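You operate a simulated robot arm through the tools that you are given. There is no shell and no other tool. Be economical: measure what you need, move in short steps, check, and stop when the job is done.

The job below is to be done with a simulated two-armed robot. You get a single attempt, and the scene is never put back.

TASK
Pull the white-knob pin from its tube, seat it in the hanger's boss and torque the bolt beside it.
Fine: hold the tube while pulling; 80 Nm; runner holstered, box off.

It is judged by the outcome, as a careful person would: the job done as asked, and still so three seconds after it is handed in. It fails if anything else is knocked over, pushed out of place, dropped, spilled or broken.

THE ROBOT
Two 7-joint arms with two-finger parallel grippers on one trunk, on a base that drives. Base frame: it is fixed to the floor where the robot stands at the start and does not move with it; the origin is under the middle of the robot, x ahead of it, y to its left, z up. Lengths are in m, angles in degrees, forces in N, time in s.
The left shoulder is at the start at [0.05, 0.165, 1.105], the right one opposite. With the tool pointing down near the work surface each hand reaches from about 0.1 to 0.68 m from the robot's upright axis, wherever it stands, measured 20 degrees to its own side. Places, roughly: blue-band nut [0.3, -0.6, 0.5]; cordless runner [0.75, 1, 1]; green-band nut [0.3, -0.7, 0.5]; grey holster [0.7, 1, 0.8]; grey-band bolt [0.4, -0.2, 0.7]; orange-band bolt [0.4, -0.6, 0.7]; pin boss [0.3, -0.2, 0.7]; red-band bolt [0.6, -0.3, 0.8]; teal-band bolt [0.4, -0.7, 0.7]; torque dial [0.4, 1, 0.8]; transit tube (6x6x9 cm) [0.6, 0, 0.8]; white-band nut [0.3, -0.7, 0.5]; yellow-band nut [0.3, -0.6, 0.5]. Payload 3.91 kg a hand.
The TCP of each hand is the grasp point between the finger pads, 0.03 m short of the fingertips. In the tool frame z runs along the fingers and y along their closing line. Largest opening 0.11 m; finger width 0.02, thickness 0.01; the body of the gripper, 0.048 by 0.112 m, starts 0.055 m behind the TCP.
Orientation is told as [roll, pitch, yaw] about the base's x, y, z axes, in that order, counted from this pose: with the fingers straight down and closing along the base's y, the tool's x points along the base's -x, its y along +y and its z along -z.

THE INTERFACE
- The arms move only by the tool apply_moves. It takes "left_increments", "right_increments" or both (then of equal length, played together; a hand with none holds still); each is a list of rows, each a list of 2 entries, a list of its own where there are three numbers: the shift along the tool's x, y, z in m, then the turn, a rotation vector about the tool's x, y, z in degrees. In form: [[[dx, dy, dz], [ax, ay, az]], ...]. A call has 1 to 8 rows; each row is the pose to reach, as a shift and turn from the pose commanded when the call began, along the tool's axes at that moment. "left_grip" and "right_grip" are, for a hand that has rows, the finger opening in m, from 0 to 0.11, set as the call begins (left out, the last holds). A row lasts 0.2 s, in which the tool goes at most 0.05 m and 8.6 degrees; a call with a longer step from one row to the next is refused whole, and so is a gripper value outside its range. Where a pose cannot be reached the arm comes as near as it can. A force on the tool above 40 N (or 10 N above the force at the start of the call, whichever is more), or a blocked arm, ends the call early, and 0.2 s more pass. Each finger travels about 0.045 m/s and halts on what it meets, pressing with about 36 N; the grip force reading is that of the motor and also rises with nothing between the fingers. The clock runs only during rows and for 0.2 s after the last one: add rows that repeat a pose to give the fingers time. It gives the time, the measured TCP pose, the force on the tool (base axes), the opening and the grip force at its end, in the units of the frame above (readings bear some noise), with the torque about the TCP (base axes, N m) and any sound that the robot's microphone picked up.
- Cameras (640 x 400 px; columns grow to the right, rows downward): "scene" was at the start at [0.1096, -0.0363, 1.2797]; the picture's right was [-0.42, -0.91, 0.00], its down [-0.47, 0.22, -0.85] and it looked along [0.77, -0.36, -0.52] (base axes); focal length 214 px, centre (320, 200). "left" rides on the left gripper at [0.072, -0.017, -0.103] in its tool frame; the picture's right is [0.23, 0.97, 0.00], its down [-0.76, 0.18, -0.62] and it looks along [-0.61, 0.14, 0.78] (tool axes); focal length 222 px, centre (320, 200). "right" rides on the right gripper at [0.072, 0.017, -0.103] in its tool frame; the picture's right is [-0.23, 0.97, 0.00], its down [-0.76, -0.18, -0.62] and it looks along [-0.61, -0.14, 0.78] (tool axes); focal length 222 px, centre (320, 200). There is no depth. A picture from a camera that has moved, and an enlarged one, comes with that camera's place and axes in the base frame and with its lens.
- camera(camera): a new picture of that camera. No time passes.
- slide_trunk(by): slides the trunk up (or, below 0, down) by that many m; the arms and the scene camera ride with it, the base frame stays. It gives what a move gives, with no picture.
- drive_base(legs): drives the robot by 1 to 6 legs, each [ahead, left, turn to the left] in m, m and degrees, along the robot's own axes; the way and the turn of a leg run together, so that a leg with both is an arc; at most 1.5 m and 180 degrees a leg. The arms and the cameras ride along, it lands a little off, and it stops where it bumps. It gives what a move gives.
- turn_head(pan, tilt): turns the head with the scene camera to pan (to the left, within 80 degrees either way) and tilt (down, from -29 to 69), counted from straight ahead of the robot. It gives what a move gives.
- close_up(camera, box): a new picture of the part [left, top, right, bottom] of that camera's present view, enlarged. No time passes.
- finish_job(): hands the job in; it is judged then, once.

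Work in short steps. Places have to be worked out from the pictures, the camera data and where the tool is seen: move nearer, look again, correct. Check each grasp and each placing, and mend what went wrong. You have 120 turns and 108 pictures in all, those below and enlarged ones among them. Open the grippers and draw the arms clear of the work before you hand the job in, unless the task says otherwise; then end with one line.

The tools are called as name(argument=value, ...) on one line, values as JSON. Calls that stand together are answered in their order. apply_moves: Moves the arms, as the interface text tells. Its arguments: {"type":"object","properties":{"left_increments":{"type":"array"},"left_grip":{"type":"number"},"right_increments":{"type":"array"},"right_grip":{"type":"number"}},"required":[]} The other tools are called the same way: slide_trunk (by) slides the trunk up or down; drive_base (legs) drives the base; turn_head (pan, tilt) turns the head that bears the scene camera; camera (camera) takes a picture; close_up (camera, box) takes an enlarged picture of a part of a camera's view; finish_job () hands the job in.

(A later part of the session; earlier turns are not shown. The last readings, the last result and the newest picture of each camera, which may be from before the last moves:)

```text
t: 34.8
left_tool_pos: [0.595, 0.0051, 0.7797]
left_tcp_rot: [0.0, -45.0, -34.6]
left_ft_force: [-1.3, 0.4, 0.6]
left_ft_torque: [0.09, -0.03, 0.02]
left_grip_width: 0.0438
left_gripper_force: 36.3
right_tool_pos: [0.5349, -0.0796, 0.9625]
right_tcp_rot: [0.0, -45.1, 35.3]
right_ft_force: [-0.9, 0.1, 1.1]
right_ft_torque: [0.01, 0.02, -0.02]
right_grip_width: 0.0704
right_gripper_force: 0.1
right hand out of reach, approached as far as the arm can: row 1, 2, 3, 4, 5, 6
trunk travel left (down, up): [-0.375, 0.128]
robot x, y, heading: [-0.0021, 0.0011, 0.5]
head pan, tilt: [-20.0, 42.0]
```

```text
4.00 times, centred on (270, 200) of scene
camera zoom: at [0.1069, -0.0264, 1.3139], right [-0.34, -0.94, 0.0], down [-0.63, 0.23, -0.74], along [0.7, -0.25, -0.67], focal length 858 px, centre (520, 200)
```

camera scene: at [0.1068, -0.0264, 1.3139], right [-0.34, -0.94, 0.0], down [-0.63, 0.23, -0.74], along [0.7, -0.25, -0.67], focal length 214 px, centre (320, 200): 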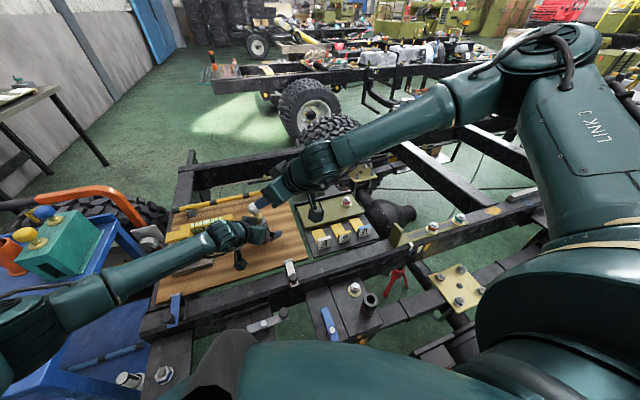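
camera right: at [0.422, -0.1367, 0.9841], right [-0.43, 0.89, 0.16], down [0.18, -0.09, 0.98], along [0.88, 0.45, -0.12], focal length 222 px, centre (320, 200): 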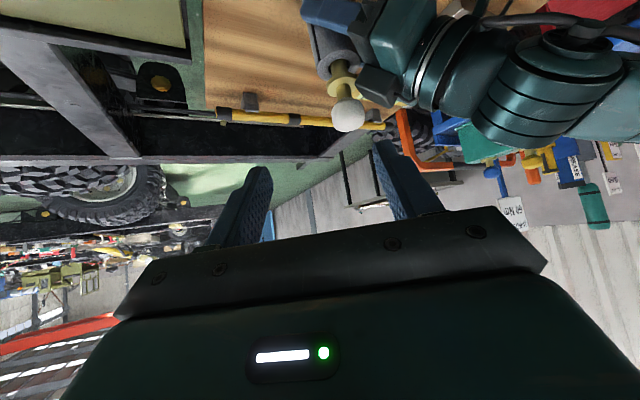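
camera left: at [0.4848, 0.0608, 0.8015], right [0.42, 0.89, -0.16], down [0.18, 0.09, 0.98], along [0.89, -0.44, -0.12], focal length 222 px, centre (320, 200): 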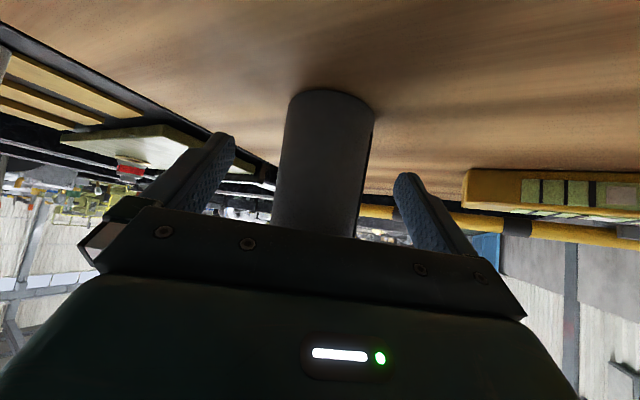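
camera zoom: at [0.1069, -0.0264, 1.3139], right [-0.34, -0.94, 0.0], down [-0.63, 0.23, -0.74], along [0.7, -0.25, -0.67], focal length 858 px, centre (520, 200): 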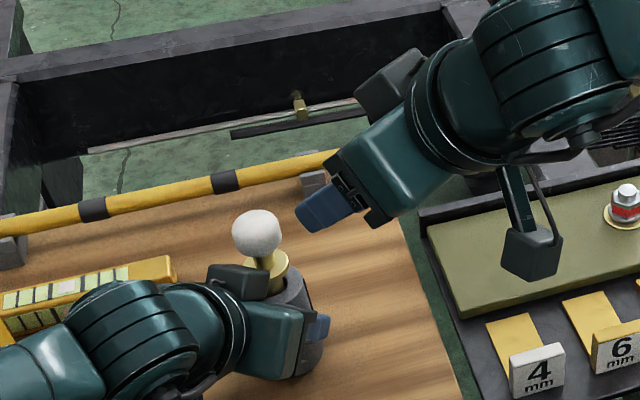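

Out of reach again: the arm gets only about 0.53 m forward at this height relative to the trunk. The left arm reached with the trunk lower relative to the target, so I'll mirror that: free the tube, raise the trunk 0.1 m, and lower both hands again.

apply_moves(left_increments=[[[0, 0, 0], [0, 0, 0]], [[0, 0, 0], [0, 0, 0]], [[0, 0, 0], [0, 0, 0]], [[0, 0, 0], [0, 0, 0]], [[0, 0, 0], [0, 0, 0]]], left_grip=0.11, right_increments=[[[0, 0, -0.02], [0, 0, 0]], [[0, 0, -0.04], [0, 0, 0]], [[0, 0, -0.06], [0, 0, 0]], [[0, 0, -0.06], [0, 0, 0]], [[0, 0, -0.06], [0, 0, 0]]])

slide_trunk(by=0.12)

apply_moves(left_increments=[[[0.0283, 0, 0.0283], [0, 0, 0]], [[0.0566, 0, 0.0566], [0, 0, 0]], [[0.0849, 0, 0.0849], [0, 0, 0]], [[0.0849, 0, 0.0849], [0, 0, 0]]])

```text
t: 36.0
left_tool_pos: [0.5956, 0.0054, 0.7798]
left_tcp_rot: [0.0, -45.1, -34.6]
left_ft_force: [-0.4, 0.6, 0.2]
left_ft_torque: [0.0, -0.01, -0.01]
left_grip_width: 0.1099
left_gripper_force: 0.0
right_tool_pos: [0.4972, -0.1037, 1.0069]
right_tcp_rot: [-0.1, -45.1, 35.3]
right_ft_force: [-0.4, -0.3, -0.1]
right_ft_torque: [-0.02, 0.01, -0.02]
right_grip_width: 0.07
right_gripper_force: 0.0
trunk travel left (down, up): [-0.375, 0.128]
robot x, y, heading: [0.0006, 0.0001, 0.3]
head pan, tilt: [-20.0, 42.0]
```

```text
t: 37.5
left_tool_pos: [0.5952, 0.0039, 0.8993]
left_tcp_rot: [0.1, -45.0, -34.6]
left_ft_force: [0.8, 0.3, -0.3]
left_ft_torque: [0.01, -0.01, 0.03]
left_grip_width: 0.1102
left_gripper_force: 0.1
right_tool_pos: [0.4984, -0.1033, 1.1267]
right_tcp_rot: [0.1, -45.1, 35.3]
right_ft_force: [-0.3, -0.6, 0.4]
right_ft_torque: [0.02, -0.01, 0.01]
right_grip_width: 0.0699
right_gripper_force: 0.0
trunk travel left (down, up): [-0.495, 0.008]
robot x, y, heading: [-0.0005, -0.004, 0.4]
head pan, tilt: [-20.0, 42.0]
```

```text
t: 38.5
left_tool_pos: [0.5953, 0.0053, 0.7801]
left_tcp_rot: [-0.1, -45.1, -34.6]
left_ft_force: [-0.1, -0.4, 1.0]
left_ft_torque: [-0.02, -0.02, -0.01]
left_grip_width: 0.11
left_gripper_force: 0.2
right_tool_pos: [0.4976, -0.1026, 1.1268]
right_tcp_rot: [-0.1, -45.0, 35.3]
right_ft_force: [-0.4, 0.0, 0.0]
right_ft_torque: [-0.01, 0.0, 0.03]
right_grip_width: 0.0701
right_gripper_force: 0.2
trunk travel left (down, up): [-0.495, 0.008]
robot x, y, heading: [-0.0029, 0.0023, 0.1]
head pan, tilt: [-20.0, 42.0]
```

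Left reaches easily even from here. Now the right hand comes down to a standoff 0.10 m short of the knob.

apply_moves(right_increments=[[[0.0144, 0.0055, 0.0342], [0, 0, 0]], [[0.0289, 0.011, 0.0684], [0, 0, 0]], [[0.0433, 0.0166, 0.1026], [0, 0, 0]], [[0.0578, 0.0221, 0.1368], [0, 0, 0]], [[0.0722, 0.0276, 0.171], [0, 0, 0]], [[0.0722, 0.0276, 0.171], [0, 0, 0]]])

camera(camera="right")

```text
t: 39.9
left_tool_pos: [0.5962, 0.0069, 0.7792]
left_tcp_rot: [0.0, -45.1, -34.6]
left_ft_force: [1.5, 0.0, 1.0]
left_ft_torque: [-0.04, 0.03, -0.05]
left_grip_width: 0.1099
left_gripper_force: 0.1
right_tool_pos: [0.5042, -0.1078, 1.029]
right_tcp_rot: [0.1, -45.1, 35.4]
right_ft_force: [0.2, 0.0, 0.3]
right_ft_torque: [0.01, 0.02, 0.01]
right_grip_width: 0.07
right_gripper_force: 0.0
right hand out of reach, approached as far as the arm can: row 2, 3, 4, 5, 6
trunk travel left (down, up): [-0.495, 0.008]
robot x, y, heading: [-0.001, -0.0008, 0.3]
head pan, tilt: [-20.0, 42.0]
```

```text
75 pictures are left
camera right: at [0.3924, -0.1655, 1.0515], right [-0.43, 0.89, 0.16], down [0.18, -0.09, 0.98], along [0.88, 0.45, -0.12], focal length 222 px, centre (320, 200)
```

right: 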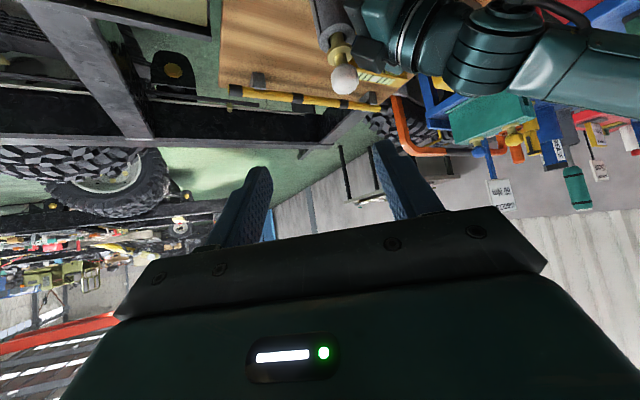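

The right arm seems stuck in a poor elbow posture. I look at it before choosing a way round.

turn_head(pan=-55, tilt=25)

camera(camera="scene")

turn_head(pan=55, tilt=25)

camera(camera="scene")

```text
t: 40.9
left_tool_pos: [0.5963, 0.0067, 0.7799]
left_tcp_rot: [0.0, -45.0, -34.6]
left_ft_force: [0.0, -1.0, -0.3]
left_ft_torque: [0.0, 0.01, 0.0]
left_grip_width: 0.1102
left_gripper_force: 0.0
right_tool_pos: [0.5032, -0.1068, 1.0284]
right_tcp_rot: [0.1, -45.1, 35.2]
right_ft_force: [0.3, -0.4, -0.1]
right_ft_torque: [0.04, -0.01, -0.02]
right_grip_width: 0.07
right_gripper_force: 0.1
trunk travel left (down, up): [-0.495, 0.008]
robot x, y, heading: [0.0015, 0.0016, 0.0]
head pan, tilt: [-55.0, 25.0]
```

```text
74 pictures are left
camera scene: at [0.0816, -0.0734, 1.4601], right [-0.82, -0.58, 0.0], down [-0.24, 0.34, -0.91], along [0.52, -0.74, -0.42], focal length 214 px, centre (320, 200)
```

scene: 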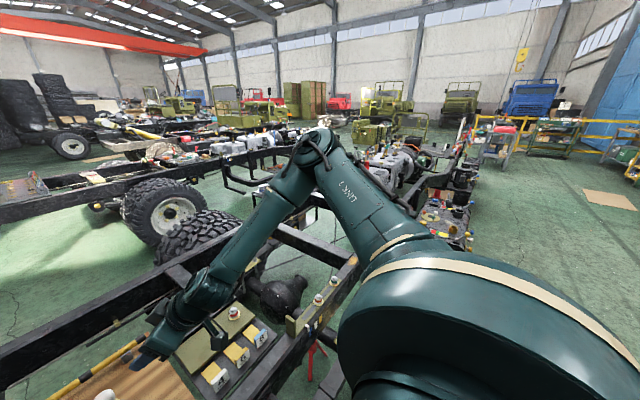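

```text
t: 42.8
left_tool_pos: [0.5956, 0.0069, 0.7802]
left_tcp_rot: [-0.1, -45.0, -34.6]
left_ft_force: [1.1, 0.3, -0.6]
left_ft_torque: [0.01, 0.02, 0.01]
left_grip_width: 0.11
left_gripper_force: 0.0
right_tool_pos: [0.5037, -0.1073, 1.0302]
right_tcp_rot: [0.1, -45.1, 35.3]
right_ft_force: [-0.3, -0.4, 0.1]
right_ft_torque: [0.0, 0.01, -0.02]
right_grip_width: 0.0702
right_gripper_force: 0.0
trunk travel left (down, up): [-0.495, 0.008]
robot x, y, heading: [0.0044, -0.0, 0.1]
head pan, tilt: [55.0, 25.0]
```

```text
73 pictures are left
camera scene: at [0.0806, 0.0774, 1.4601], right [0.82, -0.57, 0.0], down [-0.24, -0.35, -0.91], along [0.52, 0.75, -0.42], focal length 214 px, centre (320, 200)
```

scene: 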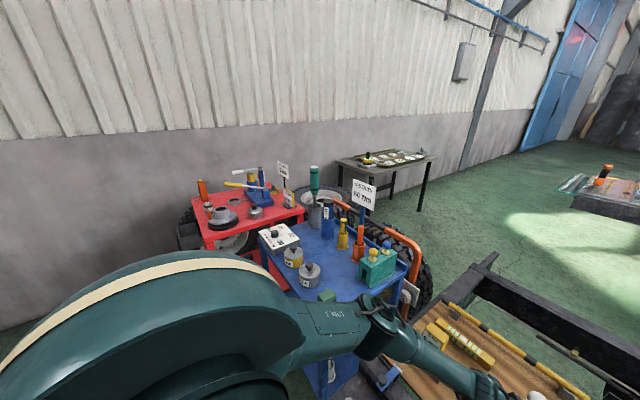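

The left elbow is low and extended, while the right one is folded up high. I'll undo the right hand's tilt by going up, to the mirror of the left hand's starting pose, and then replay the left hand's path mirrored.

apply_moves(right_increments=[[[-0.028, 0.0044, -0.0307], [1.72, 5.45, 4.15]], [[-0.056, 0.0089, -0.0614], [3.44, 10.89, 8.29]], [[-0.084, 0.0133, -0.0921], [5.15, 16.34, 12.44]], [[-0.112, 0.0177, -0.1228], [6.87, 21.79, 16.58]], [[-0.14, 0.0221, -0.1534], [8.59, 27.23, 20.73]], [[-0.168, 0.0266, -0.1841], [10.31, 32.68, 24.87]], [[-0.196, 0.031, -0.2148], [12.02, 38.12, 29.02]], [[-0.2239, 0.0354, -0.2455], [13.74, 43.57, 33.16]]])

```text
t: 44.6
left_tool_pos: [0.5971, 0.0059, 0.7795]
left_tcp_rot: [-0.1, -45.0, -34.6]
left_ft_force: [0.9, -0.1, -0.7]
left_ft_torque: [-0.01, 0.0, 0.0]
left_grip_width: 0.11
left_gripper_force: 0.2
right_tool_pos: [0.4353, -0.1533, 1.3527]
right_tcp_rot: [0.1, 0.1, 0.3]
right_ft_force: [0.6, 0.1, -0.5]
right_ft_torque: [0.01, 0.05, 0.01]
right_grip_width: 0.0702
right_gripper_force: 0.1
right hand out of reach, approached as far as the arm can: row 6, 7, 8
trunk travel left (down, up): [-0.495, 0.008]
robot x, y, heading: [-0.0012, 0.0017, 0.3]
head pan, tilt: [55.0, 25.0]
```

apply_moves(right_increments=[[[-0.0055, 0.008, 0.029], [-1.72, -5.45, -4.15]], [[-0.011, 0.0165, 0.058], [-3.44, -10.89, -8.29]], [[-0.0165, 0.025, 0.087], [-5.15, -16.34, -12.44]], [[-0.022, 0.033, 0.116], [-6.87, -21.79, -16.58]], [[-0.0275, 0.041, 0.145], [-8.59, -27.23, -20.73]], [[-0.033, 0.0495, 0.174], [-10.31, -32.68, -24.87]], [[-0.0385, 0.058, 0.203], [-12.02, -38.12, -29.02]], [[-0.044, 0.066, 0.232], [-13.74, -43.57, -33.16]]])

```text
t: 46.4
left_tool_pos: [0.5977, 0.007, 0.7794]
left_tcp_rot: [0.1, -45.0, -34.5]
left_ft_force: [-0.2, -0.2, -0.4]
left_ft_torque: [0.0, -0.01, 0.0]
left_grip_width: 0.1099
left_gripper_force: 0.0
right_tool_pos: [0.479, -0.0888, 1.122]
right_tcp_rot: [0.4, -45.2, 35.0]
right_ft_force: [0.1, -0.1, -0.1]
right_ft_torque: [-0.01, 0.02, 0.01]
right_grip_width: 0.0701
right_gripper_force: 0.1
trunk travel left (down, up): [-0.495, 0.008]
robot x, y, heading: [0.0006, 0.0011, 0.4]
head pan, tilt: [55.0, 25.0]
```

Reached in full. Now down to the standoff.

apply_moves(right_increments=[[[0.0127, 0.001, 0.0345], [0, 0, 0]], [[0.0254, 0.002, 0.069], [0, 0, 0]], [[0.038, 0.003, 0.1035], [0, 0, 0]], [[0.051, 0.004, 0.138], [0, 0, 0]], [[0.0635, 0.0057, 0.1727], [0, 0, 0]], [[0.0635, 0.0057, 0.1727], [0, 0, 0]]])

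turn_head(pan=-20, tilt=42)

camera(camera="scene")

```text
t: 47.8
left_tool_pos: [0.5956, 0.0066, 0.7798]
left_tcp_rot: [0.0, -44.9, -34.5]
left_ft_force: [0.3, 0.8, 0.1]
left_ft_torque: [-0.01, 0.01, 0.0]
left_grip_width: 0.1102
left_gripper_force: 0.1
right_tool_pos: [0.5012, -0.1085, 1.0283]
right_tcp_rot: [0.2, -45.2, 35.3]
right_ft_force: [0.2, 0.1, -0.3]
right_ft_torque: [-0.01, 0.01, -0.02]
right_grip_width: 0.0699
right_gripper_force: 0.0
right hand out of reach, approached as far as the arm can: row 2, 3, 4, 5, 6
trunk travel left (down, up): [-0.495, 0.008]
robot x, y, heading: [0.0008, 0.0026, 0.4]
head pan, tilt: [55.0, 25.0]
```

```text
t: 49.2
left_tool_pos: [0.5951, 0.0061, 0.7801]
left_tcp_rot: [-0.1, -45.0, -34.6]
left_ft_force: [-0.3, 0.3, -0.6]
left_ft_torque: [0.01, 0.0, -0.03]
left_grip_width: 0.1101
left_gripper_force: 0.1
right_tool_pos: [0.5022, -0.1087, 1.0296]
right_tcp_rot: [0.1, -45.0, 35.3]
right_ft_force: [-0.7, 0.9, -0.2]
right_ft_torque: [0.01, 0.0, -0.01]
right_grip_width: 0.0702
right_gripper_force: 0.1
trunk travel left (down, up): [-0.495, 0.008]
robot x, y, heading: [-0.0024, 0.0015, 0.1]
head pan, tilt: [-20.0, 42.0]
```

```text
72 pictures are left
camera scene: at [0.107, -0.0264, 1.4339], right [-0.34, -0.94, 0.0], down [-0.63, 0.22, -0.74], along [0.7, -0.25, -0.67], focal length 214 px, centre (320, 200)
```

scene: 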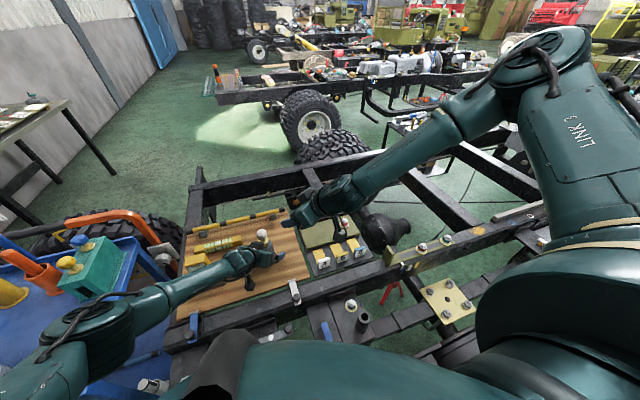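

The same limit at the same place, so it's this elbow-up posture. I'll bring the right hand in close on its own side, then low, hoping that the elbow drops, and extend from there.

apply_moves(right_increments=[[[0.0137, -0.0092, -0.0262], [1.72, 5.45, 4.15]], [[0.0275, -0.0184, -0.0525], [3.44, 10.89, 8.29]], [[0.0412, -0.0276, -0.0787], [5.15, 16.34, 12.44]], [[0.055, -0.0367, -0.105], [6.87, 21.79, 16.58]], [[0.0687, -0.0459, -0.1312], [8.59, 27.23, 20.73]], [[0.0825, -0.0551, -0.1575], [10.31, 32.68, 24.87]], [[0.0962, -0.0643, -0.1837], [12.02, 38.12, 29.02]], [[0.11, -0.0735, -0.21], [13.74, 43.57, 33.16]]])

apply_moves(right_increments=[[[0, 0, 0.04], [0, 0, 0]], [[0, 0, 0.08], [0, 0, 0]], [[0, 0, 0.12], [0, 0, 0]], [[0, 0, 0.16], [0, 0, 0]], [[0, 0, 0.2], [0, 0, 0]], [[0, 0, 0.2], [0, 0, 0]]])

turn_head(pan=-45, tilt=42)

camera(camera="scene")

```text
t: 51.0
left_tool_pos: [0.5957, 0.006, 0.78]
left_tcp_rot: [0.0, -45.0, -34.8]
left_ft_force: [0.4, 0.0, 1.2]
left_ft_torque: [0.01, 0.01, 0.0]
left_grip_width: 0.1102
left_gripper_force: 0.1
right_tool_pos: [0.361, -0.2967, 1.1019]
right_tcp_rot: [0.1, 0.0, 0.3]
right_ft_force: [0.3, 0.5, 0.0]
right_ft_torque: [0.0, 0.0, -0.01]
right_grip_width: 0.0703
right_gripper_force: 0.1
trunk travel left (down, up): [-0.495, 0.008]
robot x, y, heading: [-0.0019, 0.0027, 0.3]
head pan, tilt: [-20.0, 42.0]
```

```text
t: 52.4
left_tool_pos: [0.595, 0.0067, 0.7799]
left_tcp_rot: [0.0, -45.0, -34.6]
left_ft_force: [0.3, 0.6, -0.5]
left_ft_torque: [-0.01, -0.02, 0.02]
left_grip_width: 0.1098
left_gripper_force: 0.2
right_tool_pos: [0.3614, -0.2966, 0.9015]
right_tcp_rot: [0.1, -0.1, 0.3]
right_ft_force: [0.6, 0.2, -1.4]
right_ft_torque: [-0.01, -0.01, 0.01]
right_grip_width: 0.07
right_gripper_force: 0.1
trunk travel left (down, up): [-0.495, 0.008]
robot x, y, heading: [0.0009, -0.003, 0.5]
head pan, tilt: [-20.0, 42.0]
```

```text
t: 53.3
left_tool_pos: [0.5959, 0.0069, 0.7813]
left_tcp_rot: [0.0, -45.0, -34.6]
left_ft_force: [0.2, 0.4, -0.3]
left_ft_torque: [0.0, 0.01, 0.0]
left_grip_width: 0.1102
left_gripper_force: 0.2
right_tool_pos: [0.3618, -0.2968, 0.9005]
right_tcp_rot: [0.0, -0.1, 0.4]
right_ft_force: [0.1, -0.5, -0.5]
right_ft_torque: [-0.01, -0.01, -0.03]
right_grip_width: 0.07
right_gripper_force: 0.0
trunk travel left (down, up): [-0.495, 0.008]
robot x, y, heading: [-0.0011, -0.0047, 0.6]
head pan, tilt: [-45.0, 42.0]
```

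```text
71 pictures are left
camera scene: at [0.0877, -0.057, 1.4339], right [-0.7, -0.71, 0.0], down [-0.48, 0.47, -0.74], along [0.53, -0.52, -0.67], focal length 214 px, centre (320, 200)
```

scene: 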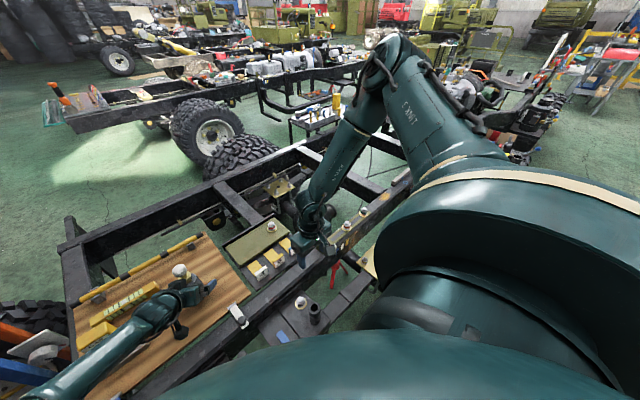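

It reaches low when close in. Now I test extending forward at this height.

apply_moves(right_increments=[[[-0.04, 0.01, 0], [0, 0, 0]], [[-0.08, 0.02, 0], [0, 0, 0]], [[-0.12, 0.03, 0], [0, 0, 0]], [[-0.16, 0.04, 0], [0, 0, 0]], [[-0.2, 0.05, 0], [0, 0, 0]], [[-0.2, 0.05, 0], [0, 0, 0]]])

```text
t: 54.7
left_tool_pos: [0.5962, 0.0064, 0.7802]
left_tcp_rot: [0.0, -44.9, -34.6]
left_ft_force: [0.0, -0.2, 0.1]
left_ft_torque: [0.0, 0.04, 0.01]
left_grip_width: 0.1098
left_gripper_force: 0.0
right_tool_pos: [0.4931, -0.2818, 0.9682]
right_tcp_rot: [0.2, 0.0, 0.4]
right_ft_force: [-0.7, 1.1, 0.3]
right_ft_torque: [0.0, -0.01, 0.01]
right_grip_width: 0.07
right_gripper_force: 0.1
right hand out of reach, approached as far as the arm can: row 1, 2, 3, 4, 5, 6
trunk travel left (down, up): [-0.495, 0.008]
robot x, y, heading: [-0.0028, -0.0023, 0.2]
head pan, tilt: [-45.0, 42.0]
```

Still limited. Driving the robot a little nearer would solve it; I look straight down in front to see what room there is.

turn_head(pan=0, tilt=69)

camera(camera="scene")

camera(camera="right")

```text
t: 55.8
left_tool_pos: [0.5965, 0.0074, 0.7804]
left_tcp_rot: [0.1, -44.9, -34.6]
left_ft_force: [0.3, 0.1, -0.2]
left_ft_torque: [-0.01, 0.0, -0.01]
left_grip_width: 0.11
left_gripper_force: 0.0
right_tool_pos: [0.4929, -0.2813, 0.968]
right_tcp_rot: [0.1, -0.1, 0.3]
right_ft_force: [-0.5, 0.4, 0.2]
right_ft_torque: [0.02, -0.02, -0.02]
right_grip_width: 0.07
right_gripper_force: 0.0
trunk travel left (down, up): [-0.495, 0.008]
robot x, y, heading: [0.0036, -0.003, 0.1]
head pan, tilt: [0.0, 68.8]
```

```text
70 pictures are left
camera scene: at [0.0841, 0.0019, 1.4007], right [0.01, -1.0, 0.0], down [-0.93, 0.0, -0.36], along [0.36, 0.0, -0.93], focal length 214 px, centre (320, 200)
```

scene: 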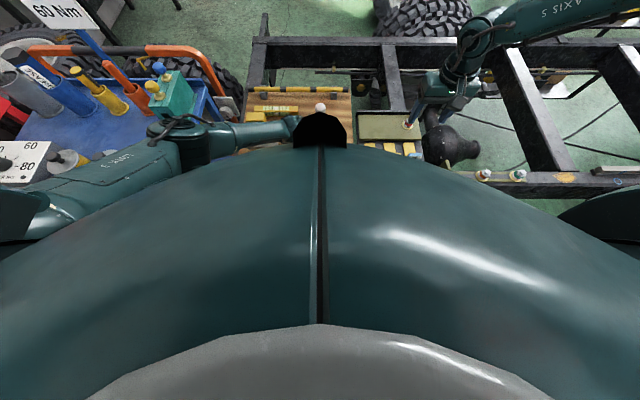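

```text
69 pictures are left
camera right: at [0.4192, -0.2649, 1.0723], right [0.22, 0.98, 0.0], down [0.76, -0.17, 0.62], along [0.61, -0.14, -0.78], focal length 222 px, centre (320, 200)
```

right: 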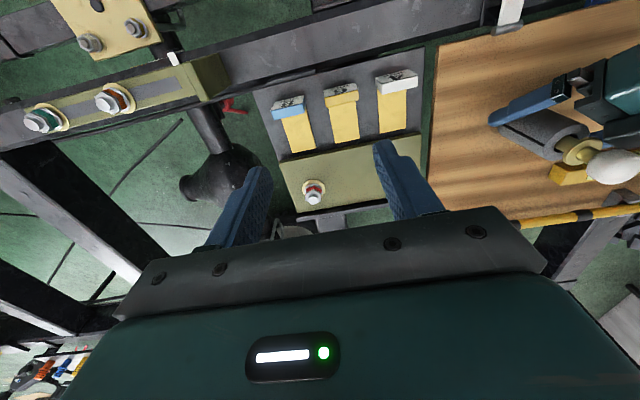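

The left arm hangs elbow-low while the right one is elbow-high. I swing the right hand far out to its own side at safe height so that the shoulder opens and the elbow drops, then sweep back in.

apply_moves(right_increments=[[[0.028, -0.038, 0], [0, 0, 0]], [[0.056, -0.076, 0], [0, 0, 0]], [[0.084, -0.114, 0], [0, 0, 0]], [[0.112, -0.152, 0], [0, 0, 0]], [[0.14, -0.19, 0], [0, 0, 0]], [[0.168, -0.228, 0], [0, 0, 0]], [[0.196, -0.266, 0], [0, 0, 0]], [[0.224, -0.304, 0], [0, 0, 0]]])

turn_head(pan=-60, tilt=40)

camera(camera="scene")

```text
t: 57.6
left_tool_pos: [0.5964, 0.0068, 0.78]
left_tcp_rot: [-0.1, -45.0, -34.7]
left_ft_force: [0.0, 0.5, 0.5]
left_ft_torque: [-0.03, -0.02, -0.02]
left_grip_width: 0.11
left_gripper_force: 0.1
right_tool_pos: [0.2991, -0.5238, 0.9579]
right_tcp_rot: [-0.2, 0.0, 0.3]
right_ft_force: [0.1, 0.5, 0.7]
right_ft_torque: [-0.01, 0.06, 0.01]
right_grip_width: 0.0698
right_gripper_force: 0.1
right hand out of reach, approached as far as the arm can: row 7, 8
trunk travel left (down, up): [-0.495, 0.008]
robot x, y, heading: [-0.0032, 0.0026, 0.5]
head pan, tilt: [0.0, 68.8]
```

```text
t: 58.9
left_tool_pos: [0.5957, 0.0065, 0.7798]
left_tcp_rot: [0.1, -45.0, -34.5]
left_ft_force: [-0.2, 0.6, -0.1]
left_ft_torque: [0.0, -0.01, 0.05]
left_grip_width: 0.1101
left_gripper_force: 0.1
right_tool_pos: [0.2966, -0.5246, 0.9577]
right_tcp_rot: [-0.2, 0.1, 0.1]
right_ft_force: [-0.1, 0.1, 0.5]
right_ft_torque: [0.03, 0.01, 0.0]
right_grip_width: 0.0699
right_gripper_force: 0.0
trunk travel left (down, up): [-0.495, 0.008]
robot x, y, heading: [-0.0008, 0.0033, 0.2]
head pan, tilt: [-60.0, 40.0]
```

```text
68 pictures are left
camera scene: at [0.0712, -0.0716, 1.4368], right [-0.86, -0.51, 0.0], down [-0.33, 0.55, -0.77], along [0.39, -0.66, -0.64], focal length 214 px, centre (320, 200)
```

scene: 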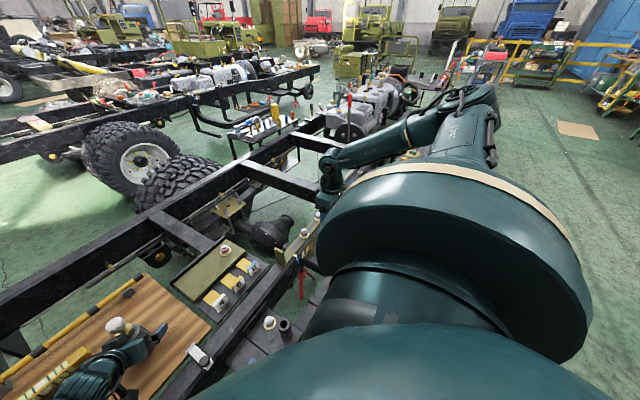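

The elbow has now swung outward. I sweep back in toward the front while descending slightly.

apply_moves(right_increments=[[[-0.01, 0.015, 0.03], [0, 0, 0]], [[-0.03, 0.05, 0.055], [0, 0, 0]], [[-0.06, 0.09, 0.055], [0, 0, 0]], [[-0.09, 0.13, 0.055], [0, 0, 0]], [[-0.12, 0.165, 0.055], [0, 0, 0]], [[-0.15, 0.2, 0.055], [0, 0, 0]], [[-0.18, 0.235, 0.055], [0, 0, 0]], [[-0.203, 0.27, 0.055], [0, 0, 0]]])

camera(camera="scene")

```text
t: 60.7
left_tool_pos: [0.5966, 0.0065, 0.7795]
left_tcp_rot: [-0.1, -45.0, -34.6]
left_ft_force: [0.4, 0.3, -0.8]
left_ft_torque: [0.01, 0.01, 0.0]
left_grip_width: 0.11
left_gripper_force: 0.1
right_tool_pos: [0.4996, -0.2535, 0.9078]
right_tcp_rot: [0.1, -0.2, 0.4]
right_ft_force: [-0.1, -0.3, 0.3]
right_ft_torque: [0.03, 0.0, -0.01]
right_grip_width: 0.0698
right_gripper_force: 0.1
trunk travel left (down, up): [-0.495, 0.008]
robot x, y, heading: [0.0052, -0.0017, 0.0]
head pan, tilt: [-60.0, 40.0]
```

```text
67 pictures are left
camera scene: at [0.0716, -0.071, 1.4368], right [-0.86, -0.51, 0.0], down [-0.33, 0.55, -0.77], along [0.39, -0.66, -0.64], focal length 214 px, centre (320, 200)
```

scene: 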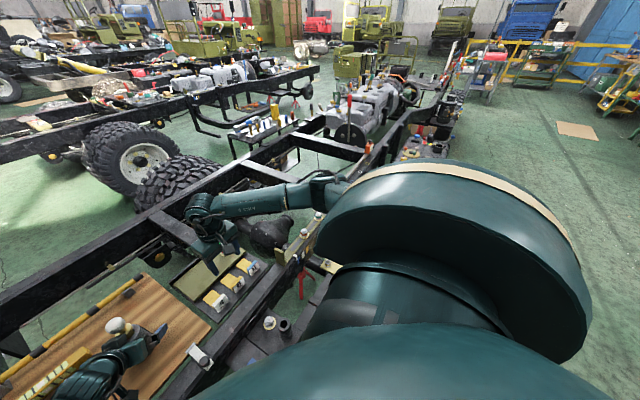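

The elbow is now low and the pose was reached fully. I try the vertical hover over the knob, yawed −25°.

apply_moves(right_increments=[[[0, 0, -0.04], [0, 0, 0]], [[-0.016, 0.042, -0.062], [0, 0, 4]], [[-0.032, 0.084, -0.062], [0, 0, 8]], [[-0.049, 0.127, -0.062], [0, 0, 12]], [[-0.065, 0.17, -0.062], [0, 0, 16]], [[-0.082, 0.212, -0.062], [0, 0, 20]], [[-0.0975, 0.2545, -0.062], [0, 0, 25]], [[-0.0975, 0.2545, -0.062], [0, 0, 25]]])

camera(camera="right")

```text
t: 62.5
left_tool_pos: [0.5965, 0.0068, 0.7793]
left_tcp_rot: [0.1, -45.0, -34.7]
left_ft_force: [1.0, -0.5, 0.5]
left_ft_torque: [0.02, -0.01, -0.02]
left_grip_width: 0.1103
left_gripper_force: 0.1
right_tool_pos: [0.5946, -0.0014, 0.9676]
right_tcp_rot: [0.2, 0.0, -24.8]
right_ft_force: [0.3, -0.5, 0.8]
right_ft_torque: [0.0, 0.04, -0.02]
right_grip_width: 0.0698
right_gripper_force: 0.0
trunk travel left (down, up): [-0.495, 0.008]
robot x, y, heading: [-0.0003, -0.0035, 0.2]
head pan, tilt: [-60.0, 40.0]
```

```text
66 pictures are left
camera right: at [0.534, 0.0453, 1.0716], right [0.61, 0.79, 0.0], down [0.62, -0.48, 0.62], along [0.49, -0.38, -0.78], focal length 222 px, centre (320, 200)
```

right: 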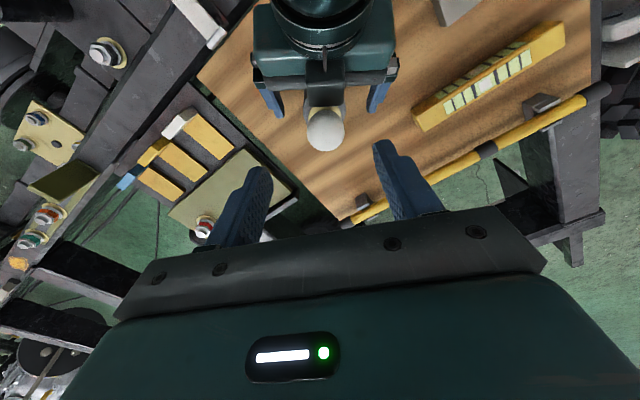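

The hand is directly over the knob, vertical. I turn it to yaw 0 (more room for its camera beside the left wrist), narrow the fingers, and close the left hand on the tube again.

apply_moves(right_increments=[[[0, 0.003, 0], [0, 0, -8]], [[0, 0.003, 0], [0, 0, -16]], [[0, 0.003, 0], [0, 0, -24.8]], [[0, 0.003, 0], [0, 0, -24.8]], [[0, 0.003, 0], [0, 0, -24.8]], [[0, 0.003, 0], [0, 0, -24.8]]], right_grip=0.058, left_increments=[[[0, 0, 0], [0, 0, 0]], [[0, 0, 0], [0, 0, 0]], [[0, 0, 0], [0, 0, 0]], [[0, 0, 0], [0, 0, 0]], [[0, 0, 0], [0, 0, 0]], [[0, 0, 0], [0, 0, 0]]], left_grip=0.02)

camera(camera="right")

```text
refused: row 3 steps farther than a row can; nothing moved
```

```text
65 pictures are left
camera right: at [0.534, 0.0453, 1.0716], right [0.61, 0.79, 0.0], down [0.62, -0.48, 0.62], along [0.49, -0.38, -0.78], focal length 222 px, centre (320, 200)
```

right: 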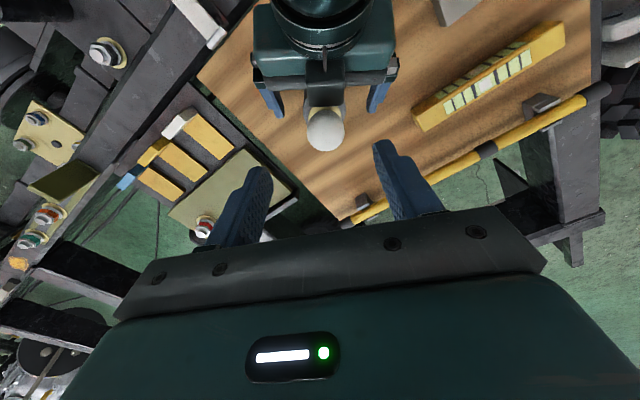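

One turn step was slightly too large; I repeat it with smaller steps.

apply_moves(right_increments=[[[0, 0.003, 0], [0, 0, -6.5]], [[0, 0.003, 0], [0, 0, -13]], [[0, 0.003, 0], [0, 0, -19.5]], [[0, 0.003, 0], [0, 0, -24.8]], [[0, 0.003, 0], [0, 0, -24.8]], [[0, 0.003, 0], [0, 0, -24.8]]], right_grip=0.058, left_increments=[[[0, 0, 0], [0, 0, 0]], [[0, 0, 0], [0, 0, 0]], [[0, 0, 0], [0, 0, 0]], [[0, 0, 0], [0, 0, 0]], [[0, 0, 0], [0, 0, 0]], [[0, 0, 0], [0, 0, 0]]], left_grip=0.02)

camera(camera="right")

```text
t: 63.9
left_tool_pos: [0.5961, 0.0068, 0.7803]
left_tcp_rot: [0.0, -45.1, -34.6]
left_ft_force: [-0.7, -2.3, 0.8]
left_ft_torque: [-0.05, -0.01, -0.02]
left_grip_width: 0.0439
left_gripper_force: 35.9
right_tool_pos: [0.5965, 0.0031, 0.968]
right_tcp_rot: [0.2, -0.1, 0.3]
right_ft_force: [-0.2, -0.2, 0.0]
right_ft_torque: [-0.01, 0.0, 0.04]
right_grip_width: 0.058
right_gripper_force: 0.0
trunk travel left (down, up): [-0.495, 0.008]
robot x, y, heading: [-0.0, -0.0026, 0.0]
head pan, tilt: [-60.0, 40.0]
```

```text
64 pictures are left
camera right: at [0.5232, 0.0196, 1.0723], right [0.22, 0.97, 0.0], down [0.76, -0.18, 0.62], along [0.61, -0.14, -0.78], focal length 222 px, centre (320, 200)
```

right: 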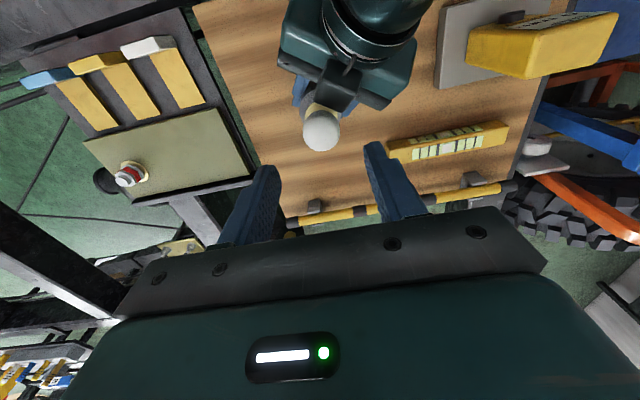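

The knob sits at (0.598, 0.004), right under the fingers. I descend 0.086 m.

apply_moves(right_increments=[[[0, 0, 0.03], [0, 0, 0]], [[-0.001, 0, 0.055], [0, 0, 0]], [[-0.001, 0, 0.075], [0, 0, 0]], [[-0.001, 0, 0.086], [0, 0, 0]]])

camera(camera="right")

turn_head(pan=0, tilt=45)

close_up(camera="scene", box=[230, 120, 390, 220])

```text
t: 64.9
left_tool_pos: [0.597, 0.0072, 0.7802]
left_tcp_rot: [0.0, -45.0, -34.6]
left_ft_force: [0.7, -0.1, 0.7]
left_ft_torque: [-0.09, -0.09, 0.02]
left_grip_width: 0.0436
left_gripper_force: 35.8
right_tool_pos: [0.5888, -0.0, 0.9049]
right_tcp_rot: [0.0, 0.0, 0.2]
right_ft_force: [0.6, -1.0, 0.8]
right_ft_torque: [-0.01, 0.0, -0.01]
right_grip_width: 0.0573
right_gripper_force: 0.1
right hand out of reach, approached as far as the arm can: row 2, 3, 4
trunk travel left (down, up): [-0.495, 0.008]
robot x, y, heading: [-0.0014, 0.0007, 0.3]
head pan, tilt: [-60.0, 40.0]
```

```text
63 pictures are left
camera right: at [0.5156, 0.0172, 1.0082], right [0.22, 0.97, 0.0], down [0.76, -0.18, 0.62], along [0.61, -0.14, -0.78], focal length 222 px, centre (320, 200)
```

right: 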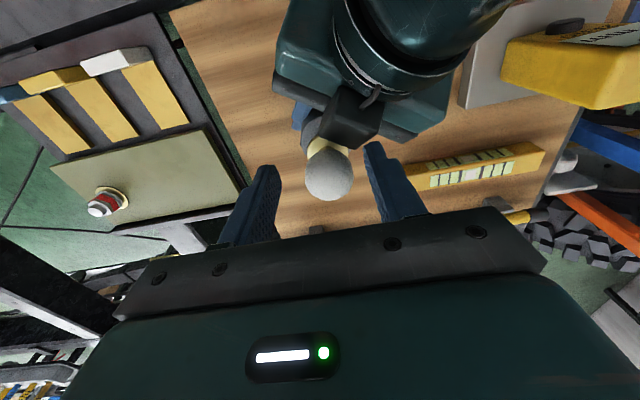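

```text
t: 66.2
left_tool_pos: [0.5959, 0.0066, 0.779]
left_tcp_rot: [0.0, -45.0, -34.6]
left_ft_force: [0.8, 1.5, 0.8]
left_ft_torque: [0.07, -0.06, 0.02]
left_grip_width: 0.0438
left_gripper_force: 36.2
right_tool_pos: [0.5894, 0.0009, 0.9049]
right_tcp_rot: [0.1, -0.1, 0.3]
right_ft_force: [-0.3, 0.3, -0.8]
right_ft_torque: [-0.03, 0.0, 0.01]
right_grip_width: 0.0578
right_gripper_force: 0.0
trunk travel left (down, up): [-0.495, 0.008]
robot x, y, heading: [0.0, -0.0005, 0.6]
head pan, tilt: [0.0, 45.0]
```

```text
4.00 times, centred on (310, 170) of scene
camera zoom: at [0.1095, 0.0022, 1.4295], right [0.01, -1.0, 0.0], down [-0.71, 0.0, -0.71], along [0.71, 0.0, -0.71], focal length 858 px, centre (360, 320)
```

zoom: 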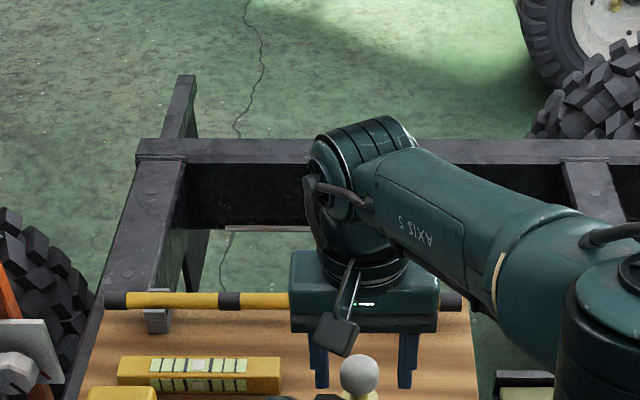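

Now it's plain arm length at this low height. I'll lift the right hand, back off the left, and lower the trunk 0.12 m to bring both in comfortable reach.

apply_moves(right_increments=[[[0, 0, -0.03], [0, 0, 0]], [[0, 0, -0.07], [0, 0, 0]], [[0, 0, -0.11], [0, 0, 0]], [[0, 0, -0.14], [0, 0, 0]], [[0, 0, -0.17], [0, 0, 0]], [[0, 0, -0.2], [0, 0, 0]], [[0, 0, -0.2], [0, 0, 0]], [[0, 0, -0.2], [0, 0, 0]]], left_increments=[[[0, 0, 0], [0, 0, 0]], [[0, 0, 0], [0, 0, 0]], [[0, 0, 0], [0, 0, 0]], [[0, 0, 0], [0, 0, 0]], [[0, 0, -0.045], [0, 0, 0]], [[0, 0, -0.09], [0, 0, 0]], [[0, 0, -0.135], [0, 0, 0]], [[0, 0, -0.18], [0, 0, 0]]], left_grip=0.11)

slide_trunk(by=-0.12)

```text
t: 68.0
left_tool_pos: [0.4922, 0.0787, 0.9079]
left_tcp_rot: [0.0, -44.9, -34.6]
left_ft_force: [-0.5, -0.2, -0.5]
left_ft_torque: [-0.01, -0.02, 0.0]
left_grip_width: 0.1101
left_gripper_force: 0.1
right_tool_pos: [0.5899, -0.0004, 1.1055]
right_tcp_rot: [0.1, -0.1, 0.2]
right_ft_force: [0.5, 0.7, 0.7]
right_ft_torque: [-0.02, 0.0, 0.02]
right_grip_width: 0.0578
right_gripper_force: 0.0
trunk travel left (down, up): [-0.495, 0.008]
robot x, y, heading: [-0.0031, -0.0024, 0.6]
head pan, tilt: [0.0, 45.0]
```

```text
t: 69.5
left_tool_pos: [0.4914, 0.0786, 0.7867]
left_tcp_rot: [0.0, -45.1, -34.7]
left_ft_force: [0.2, -0.6, 0.1]
left_ft_torque: [0.02, -0.01, 0.0]
left_grip_width: 0.11
left_gripper_force: 0.1
right_tool_pos: [0.5895, 0.0005, 0.9829]
right_tcp_rot: [0.1, -0.1, 0.1]
right_ft_force: [-0.1, -0.8, -0.4]
right_ft_torque: [-0.02, 0.03, 0.02]
right_grip_width: 0.058
right_gripper_force: 0.0
trunk travel left (down, up): [-0.375, 0.128]
robot x, y, heading: [-0.0017, -0.0025, 0.4]
head pan, tilt: [0.0, 45.0]
```

apply_moves(left_increments=[[[-0.03, 0, -0.03], [0, 0, 0]], [[-0.06, 0, -0.06], [0, 0, 0]], [[-0.0847, 0, -0.0847], [0, 0, 0]], [[-0.0847, 0, -0.04], [0, 0, 0]], [[-0.0847, 0, 0.005], [0, 0, 0]], [[-0.0847, 0, 0.05], [0, 0, 0]], [[-0.0847, 0, 0.0947], [0, 0, 0]], [[-0.0847, 0, 0.0947], [0, 0, 0]]])

apply_moves(right_increments=[[[-0.004, 0.0015, 0], [0, 0, 0]], [[-0.008, 0.003, 0.015], [0, 0, 0]], [[-0.008, 0.003, 0.03], [0, 0, 0]], [[-0.008, 0.003, 0.03], [0, 0, 0]]], left_increments=[[[0, 0, 0], [0, 0, 0]], [[0, 0, 0], [0, 0, 0]], [[0, 0, 0], [0, 0, 0]], [[0, 0, 0], [0, 0, 0]]], left_grip=0.02)

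camera(camera="right")

```text
t: 71.3
left_tool_pos: [0.599, 0.0076, 0.781]
left_tcp_rot: [0.0, -45.1, -34.6]
left_ft_force: [0.5, -0.2, -0.4]
left_ft_torque: [-0.02, 0.02, -0.01]
left_grip_width: 0.1102
left_gripper_force: 0.1
right_tool_pos: [0.5903, 0.0, 0.9842]
right_tcp_rot: [0.1, -0.1, 0.3]
right_ft_force: [0.0, -0.1, -0.2]
right_ft_torque: [0.03, -0.04, -0.02]
right_grip_width: 0.0581
right_gripper_force: 0.1
trunk travel left (down, up): [-0.375, 0.128]
robot x, y, heading: [0.0004, 0.0011, 0.5]
head pan, tilt: [0.0, 45.0]
```

```text
t: 72.3
left_tool_pos: [0.5979, 0.0072, 0.7809]
left_tcp_rot: [0.0, -45.0, -34.6]
left_ft_force: [0.3, -1.8, 0.7]
left_ft_torque: [-0.03, -0.04, 0.02]
left_grip_width: 0.044
left_gripper_force: 23.6
right_tool_pos: [0.5991, 0.0044, 0.9538]
right_tcp_rot: [0.1, -0.1, 0.2]
right_ft_force: [0.4, 0.3, -0.5]
right_ft_torque: [-0.01, -0.01, -0.02]
right_grip_width: 0.0579
right_gripper_force: 0.0
trunk travel left (down, up): [-0.375, 0.128]
robot x, y, heading: [-0.0007, 0.0008, 0.3]
head pan, tilt: [0.0, 45.0]
```

```text
61 pictures are left
camera right: at [0.5254, 0.0203, 1.058], right [0.22, 0.97, 0.0], down [0.76, -0.18, 0.62], along [0.61, -0.14, -0.78], focal length 222 px, centre (320, 200)
```

right: 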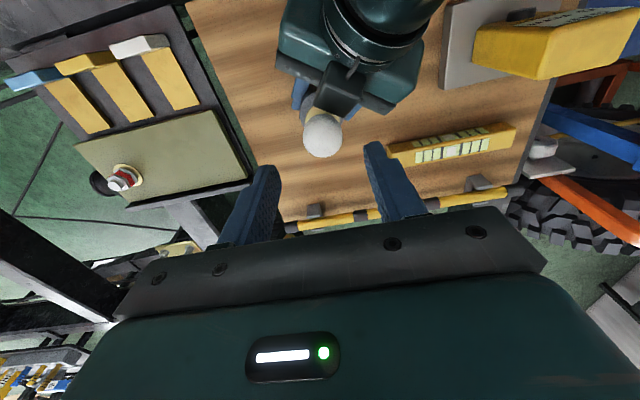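

Aligned within 1–2 mm. I descend 0.071 m to the knob.

apply_moves(right_increments=[[[0, 0.001, 0.025], [0, 0, 0]], [[0, 0.001, 0.05], [0, 0, 0]], [[0, 0.001, 0.071], [0, 0, 0]], [[0, 0.001, 0.071], [0, 0, 0]]])

camera(camera="right")

```text
t: 73.3
left_tool_pos: [0.597, 0.0065, 0.7805]
left_tcp_rot: [0.0, -44.9, -34.7]
left_ft_force: [-5.2, -2.3, 0.1]
left_ft_torque: [0.37, -0.15, 0.12]
left_grip_width: 0.0438
left_gripper_force: 36.1
right_tool_pos: [0.5996, 0.0039, 0.8808]
right_tcp_rot: [0.1, -0.1, 0.1]
right_ft_force: [3.3, 1.8, 0.2]
right_ft_torque: [0.0, -0.1, -0.15]
right_grip_width: 0.0593
right_gripper_force: 1.2
trunk travel left (down, up): [-0.375, 0.128]
robot x, y, heading: [0.001, 0.0023, 0.3]
head pan, tilt: [0.0, 45.0]
```

```text
60 pictures are left
camera right: at [0.525, 0.0202, 0.9851], right [0.22, 0.97, 0.0], down [0.76, -0.18, 0.62], along [0.61, -0.14, -0.78], focal length 222 px, centre (320, 200)
```

right: 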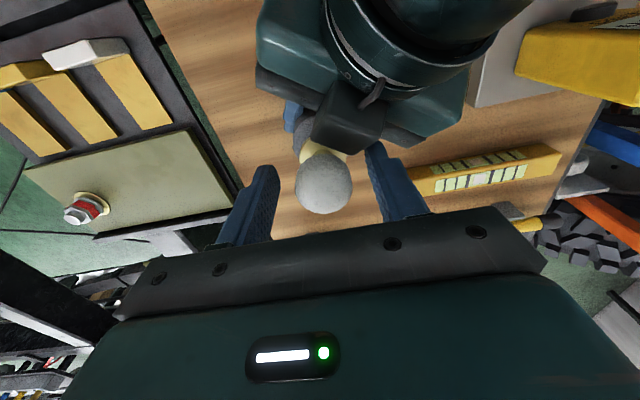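

A light touch: a small box on the left gripper brushes the right's left finger (about 3–5 N). I shift the right hand 3 mm forward, away from it, and close on the knob.

apply_moves(right_increments=[[[-0.004, 0, 0], [0, 0, 0]], [[-0.004, 0, 0], [0, 0, 0]], [[-0.004, 0, 0], [0, 0, 0]], [[-0.004, 0, 0], [0, 0, 0]]], right_grip=0.01)

camera(camera="right")

```text
t: 74.3
left_tool_pos: [0.5955, 0.0033, 0.7802]
left_tcp_rot: [-0.4, -45.2, -35.0]
left_ft_force: [-4.4, -30.1, -0.7]
left_ft_torque: [2.52, -0.65, 0.36]
left_grip_width: 0.0438
left_gripper_force: 35.6
right_tool_pos: [0.6013, 0.0091, 0.8828]
right_tcp_rot: [0.6, 0.0, 0.4]
right_ft_force: [4.3, 29.5, 0.7]
right_ft_torque: [0.45, 0.27, -0.47]
right_grip_width: 0.0351
right_gripper_force: 35.8
trunk travel left (down, up): [-0.375, 0.128]
robot x, y, heading: [-0.0012, -0.0017, 0.4]
head pan, tilt: [0.0, 45.0]
```

```text
59 pictures are left
camera right: at [0.5278, 0.0236, 0.9864], right [0.22, 0.98, 0.01], down [0.76, -0.18, 0.62], along [0.61, -0.13, -0.78], focal length 222 px, centre (320, 200)
```

right: 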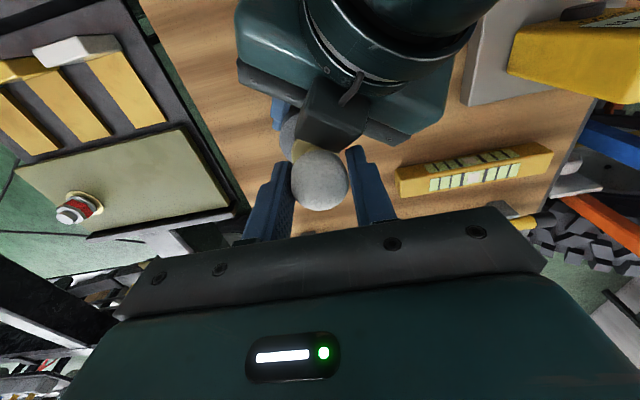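

The right's left finger is pushing that box (30 N between the hands) rather than closing freely. I open, rise 3 cm and turn the right hand to yaw −25° so its fingers pass in front of the box.

apply_moves(right_increments=[[[0, 0, 0], [0, 0, 0]], [[0, 0, -0.005], [0, 0, 0]], [[0.004, 0, -0.03], [0, 0, 0]], [[0.004, 0, -0.045], [0, 0, 7]], [[0.004, 0, -0.045], [0, 0, 15]], [[0.004, 0, -0.045], [0, 0, 22]], [[0.004, 0, -0.045], [0, 0, 28]], [[0.004, 0, -0.045], [0, 0, 28]]], right_grip=0.056)

camera(camera="right")

camera(camera="left")

```text
t: 76.1
left_tool_pos: [0.5975, 0.0061, 0.7807]
left_tcp_rot: [-0.1, -45.0, -34.6]
left_ft_force: [1.3, 1.8, 1.2]
left_ft_torque: [0.14, 0.02, -0.02]
left_grip_width: 0.0437
left_gripper_force: 36.2
right_tool_pos: [0.5991, 0.0037, 0.9274]
right_tcp_rot: [0.1, 0.0, -27.9]
right_ft_force: [-0.8, 0.3, 0.0]
right_ft_torque: [0.03, 0.0, 0.04]
right_grip_width: 0.0562
right_gripper_force: 0.1
trunk travel left (down, up): [-0.375, 0.128]
robot x, y, heading: [0.0013, 0.0004, 0.4]
head pan, tilt: [0.0, 45.0]
```

```text
58 pictures are left
camera right: at [0.5417, 0.0525, 1.0315], right [0.66, 0.75, 0.0], down [0.59, -0.52, 0.62], along [0.47, -0.41, -0.78], focal length 222 px, centre (320, 200)
```

right: 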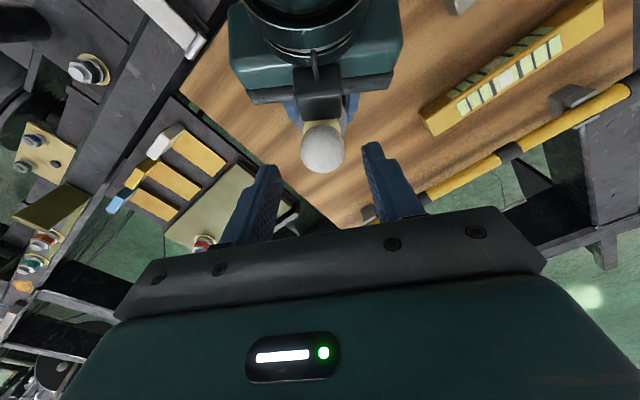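

```text
57 pictures are left
camera left: at [0.4874, 0.0636, 0.8023], right [0.42, 0.89, -0.16], down [0.18, 0.09, 0.98], along [0.89, -0.44, -0.12], focal length 222 px, centre (320, 200)
```

left: 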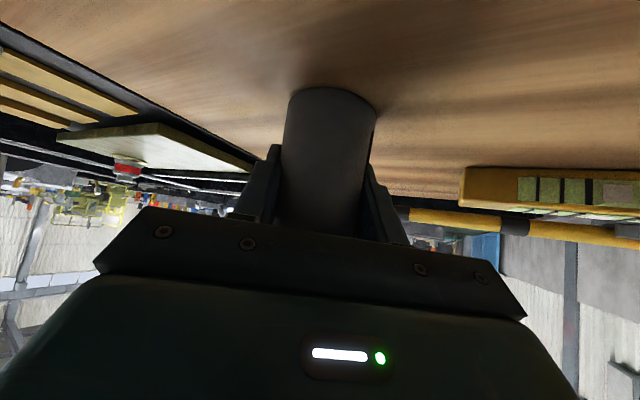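

The tube is undisturbed and the knob is centred between the fingers, which will now pass clear of the box. I descend 0.042 m, 4 mm forward.

apply_moves(right_increments=[[[-0.004, 0.002, 0.01], [0, 0, 0]], [[-0.004, 0.002, 0.025], [0, 0, 0]], [[-0.004, 0.002, 0.042], [0, 0, 0]], [[-0.004, 0.002, 0.042], [0, 0, 0]]])

apply_moves(right_increments=[[[0, 0, 0], [0, 0, 0]], [[0, 0, 0], [0, 0, 0]], [[0, 0, 0], [0, 0, 0]], [[0, 0, 0], [0, 0, 0]]], right_grip=0.01)

camera(camera="right")

```text
t: 77.1
left_tool_pos: [0.597, 0.0069, 0.7803]
left_tcp_rot: [0.1, -45.0, -34.6]
left_ft_force: [-0.5, 0.2, -0.9]
left_ft_torque: [0.09, 0.03, 0.0]
left_grip_width: 0.0436
left_gripper_force: 35.9
right_tool_pos: [0.6026, 0.0028, 0.8873]
right_tcp_rot: [0.2, 0.0, -27.8]
right_ft_force: [0.5, 0.1, 0.5]
right_ft_torque: [-0.04, 0.01, -0.01]
right_grip_width: 0.0559
right_gripper_force: 0.1
trunk travel left (down, up): [-0.375, 0.128]
robot x, y, heading: [0.0001, 0.0018, 0.2]
head pan, tilt: [0.0, 45.0]
```

```text
t: 78.1
left_tool_pos: [0.5979, 0.0075, 0.7801]
left_tcp_rot: [0.0, -44.9, -34.6]
left_ft_force: [0.7, 0.1, -0.7]
left_ft_torque: [0.06, 0.01, 0.02]
left_grip_width: 0.0437
left_gripper_force: 36.6
right_tool_pos: [0.6038, 0.0037, 0.8877]
right_tcp_rot: [0.1, 0.0, -28.0]
right_ft_force: [-0.1, -0.4, -0.3]
right_ft_torque: [-0.07, 0.05, 0.01]
right_grip_width: 0.0332
right_gripper_force: 35.5
trunk travel left (down, up): [-0.375, 0.128]
robot x, y, heading: [0.0029, -0.0009, 0.4]
head pan, tilt: [0.0, 45.0]
```

```text
56 pictures are left
camera right: at [0.5457, 0.0526, 0.9916], right [0.66, 0.75, 0.0], down [0.59, -0.51, 0.62], along [0.47, -0.41, -0.78], focal length 222 px, centre (320, 200)
```

right: 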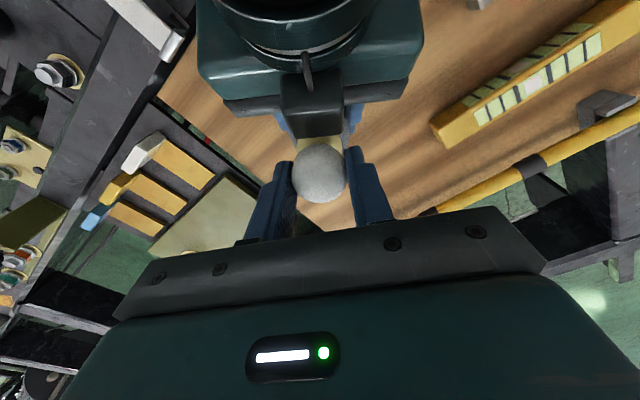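

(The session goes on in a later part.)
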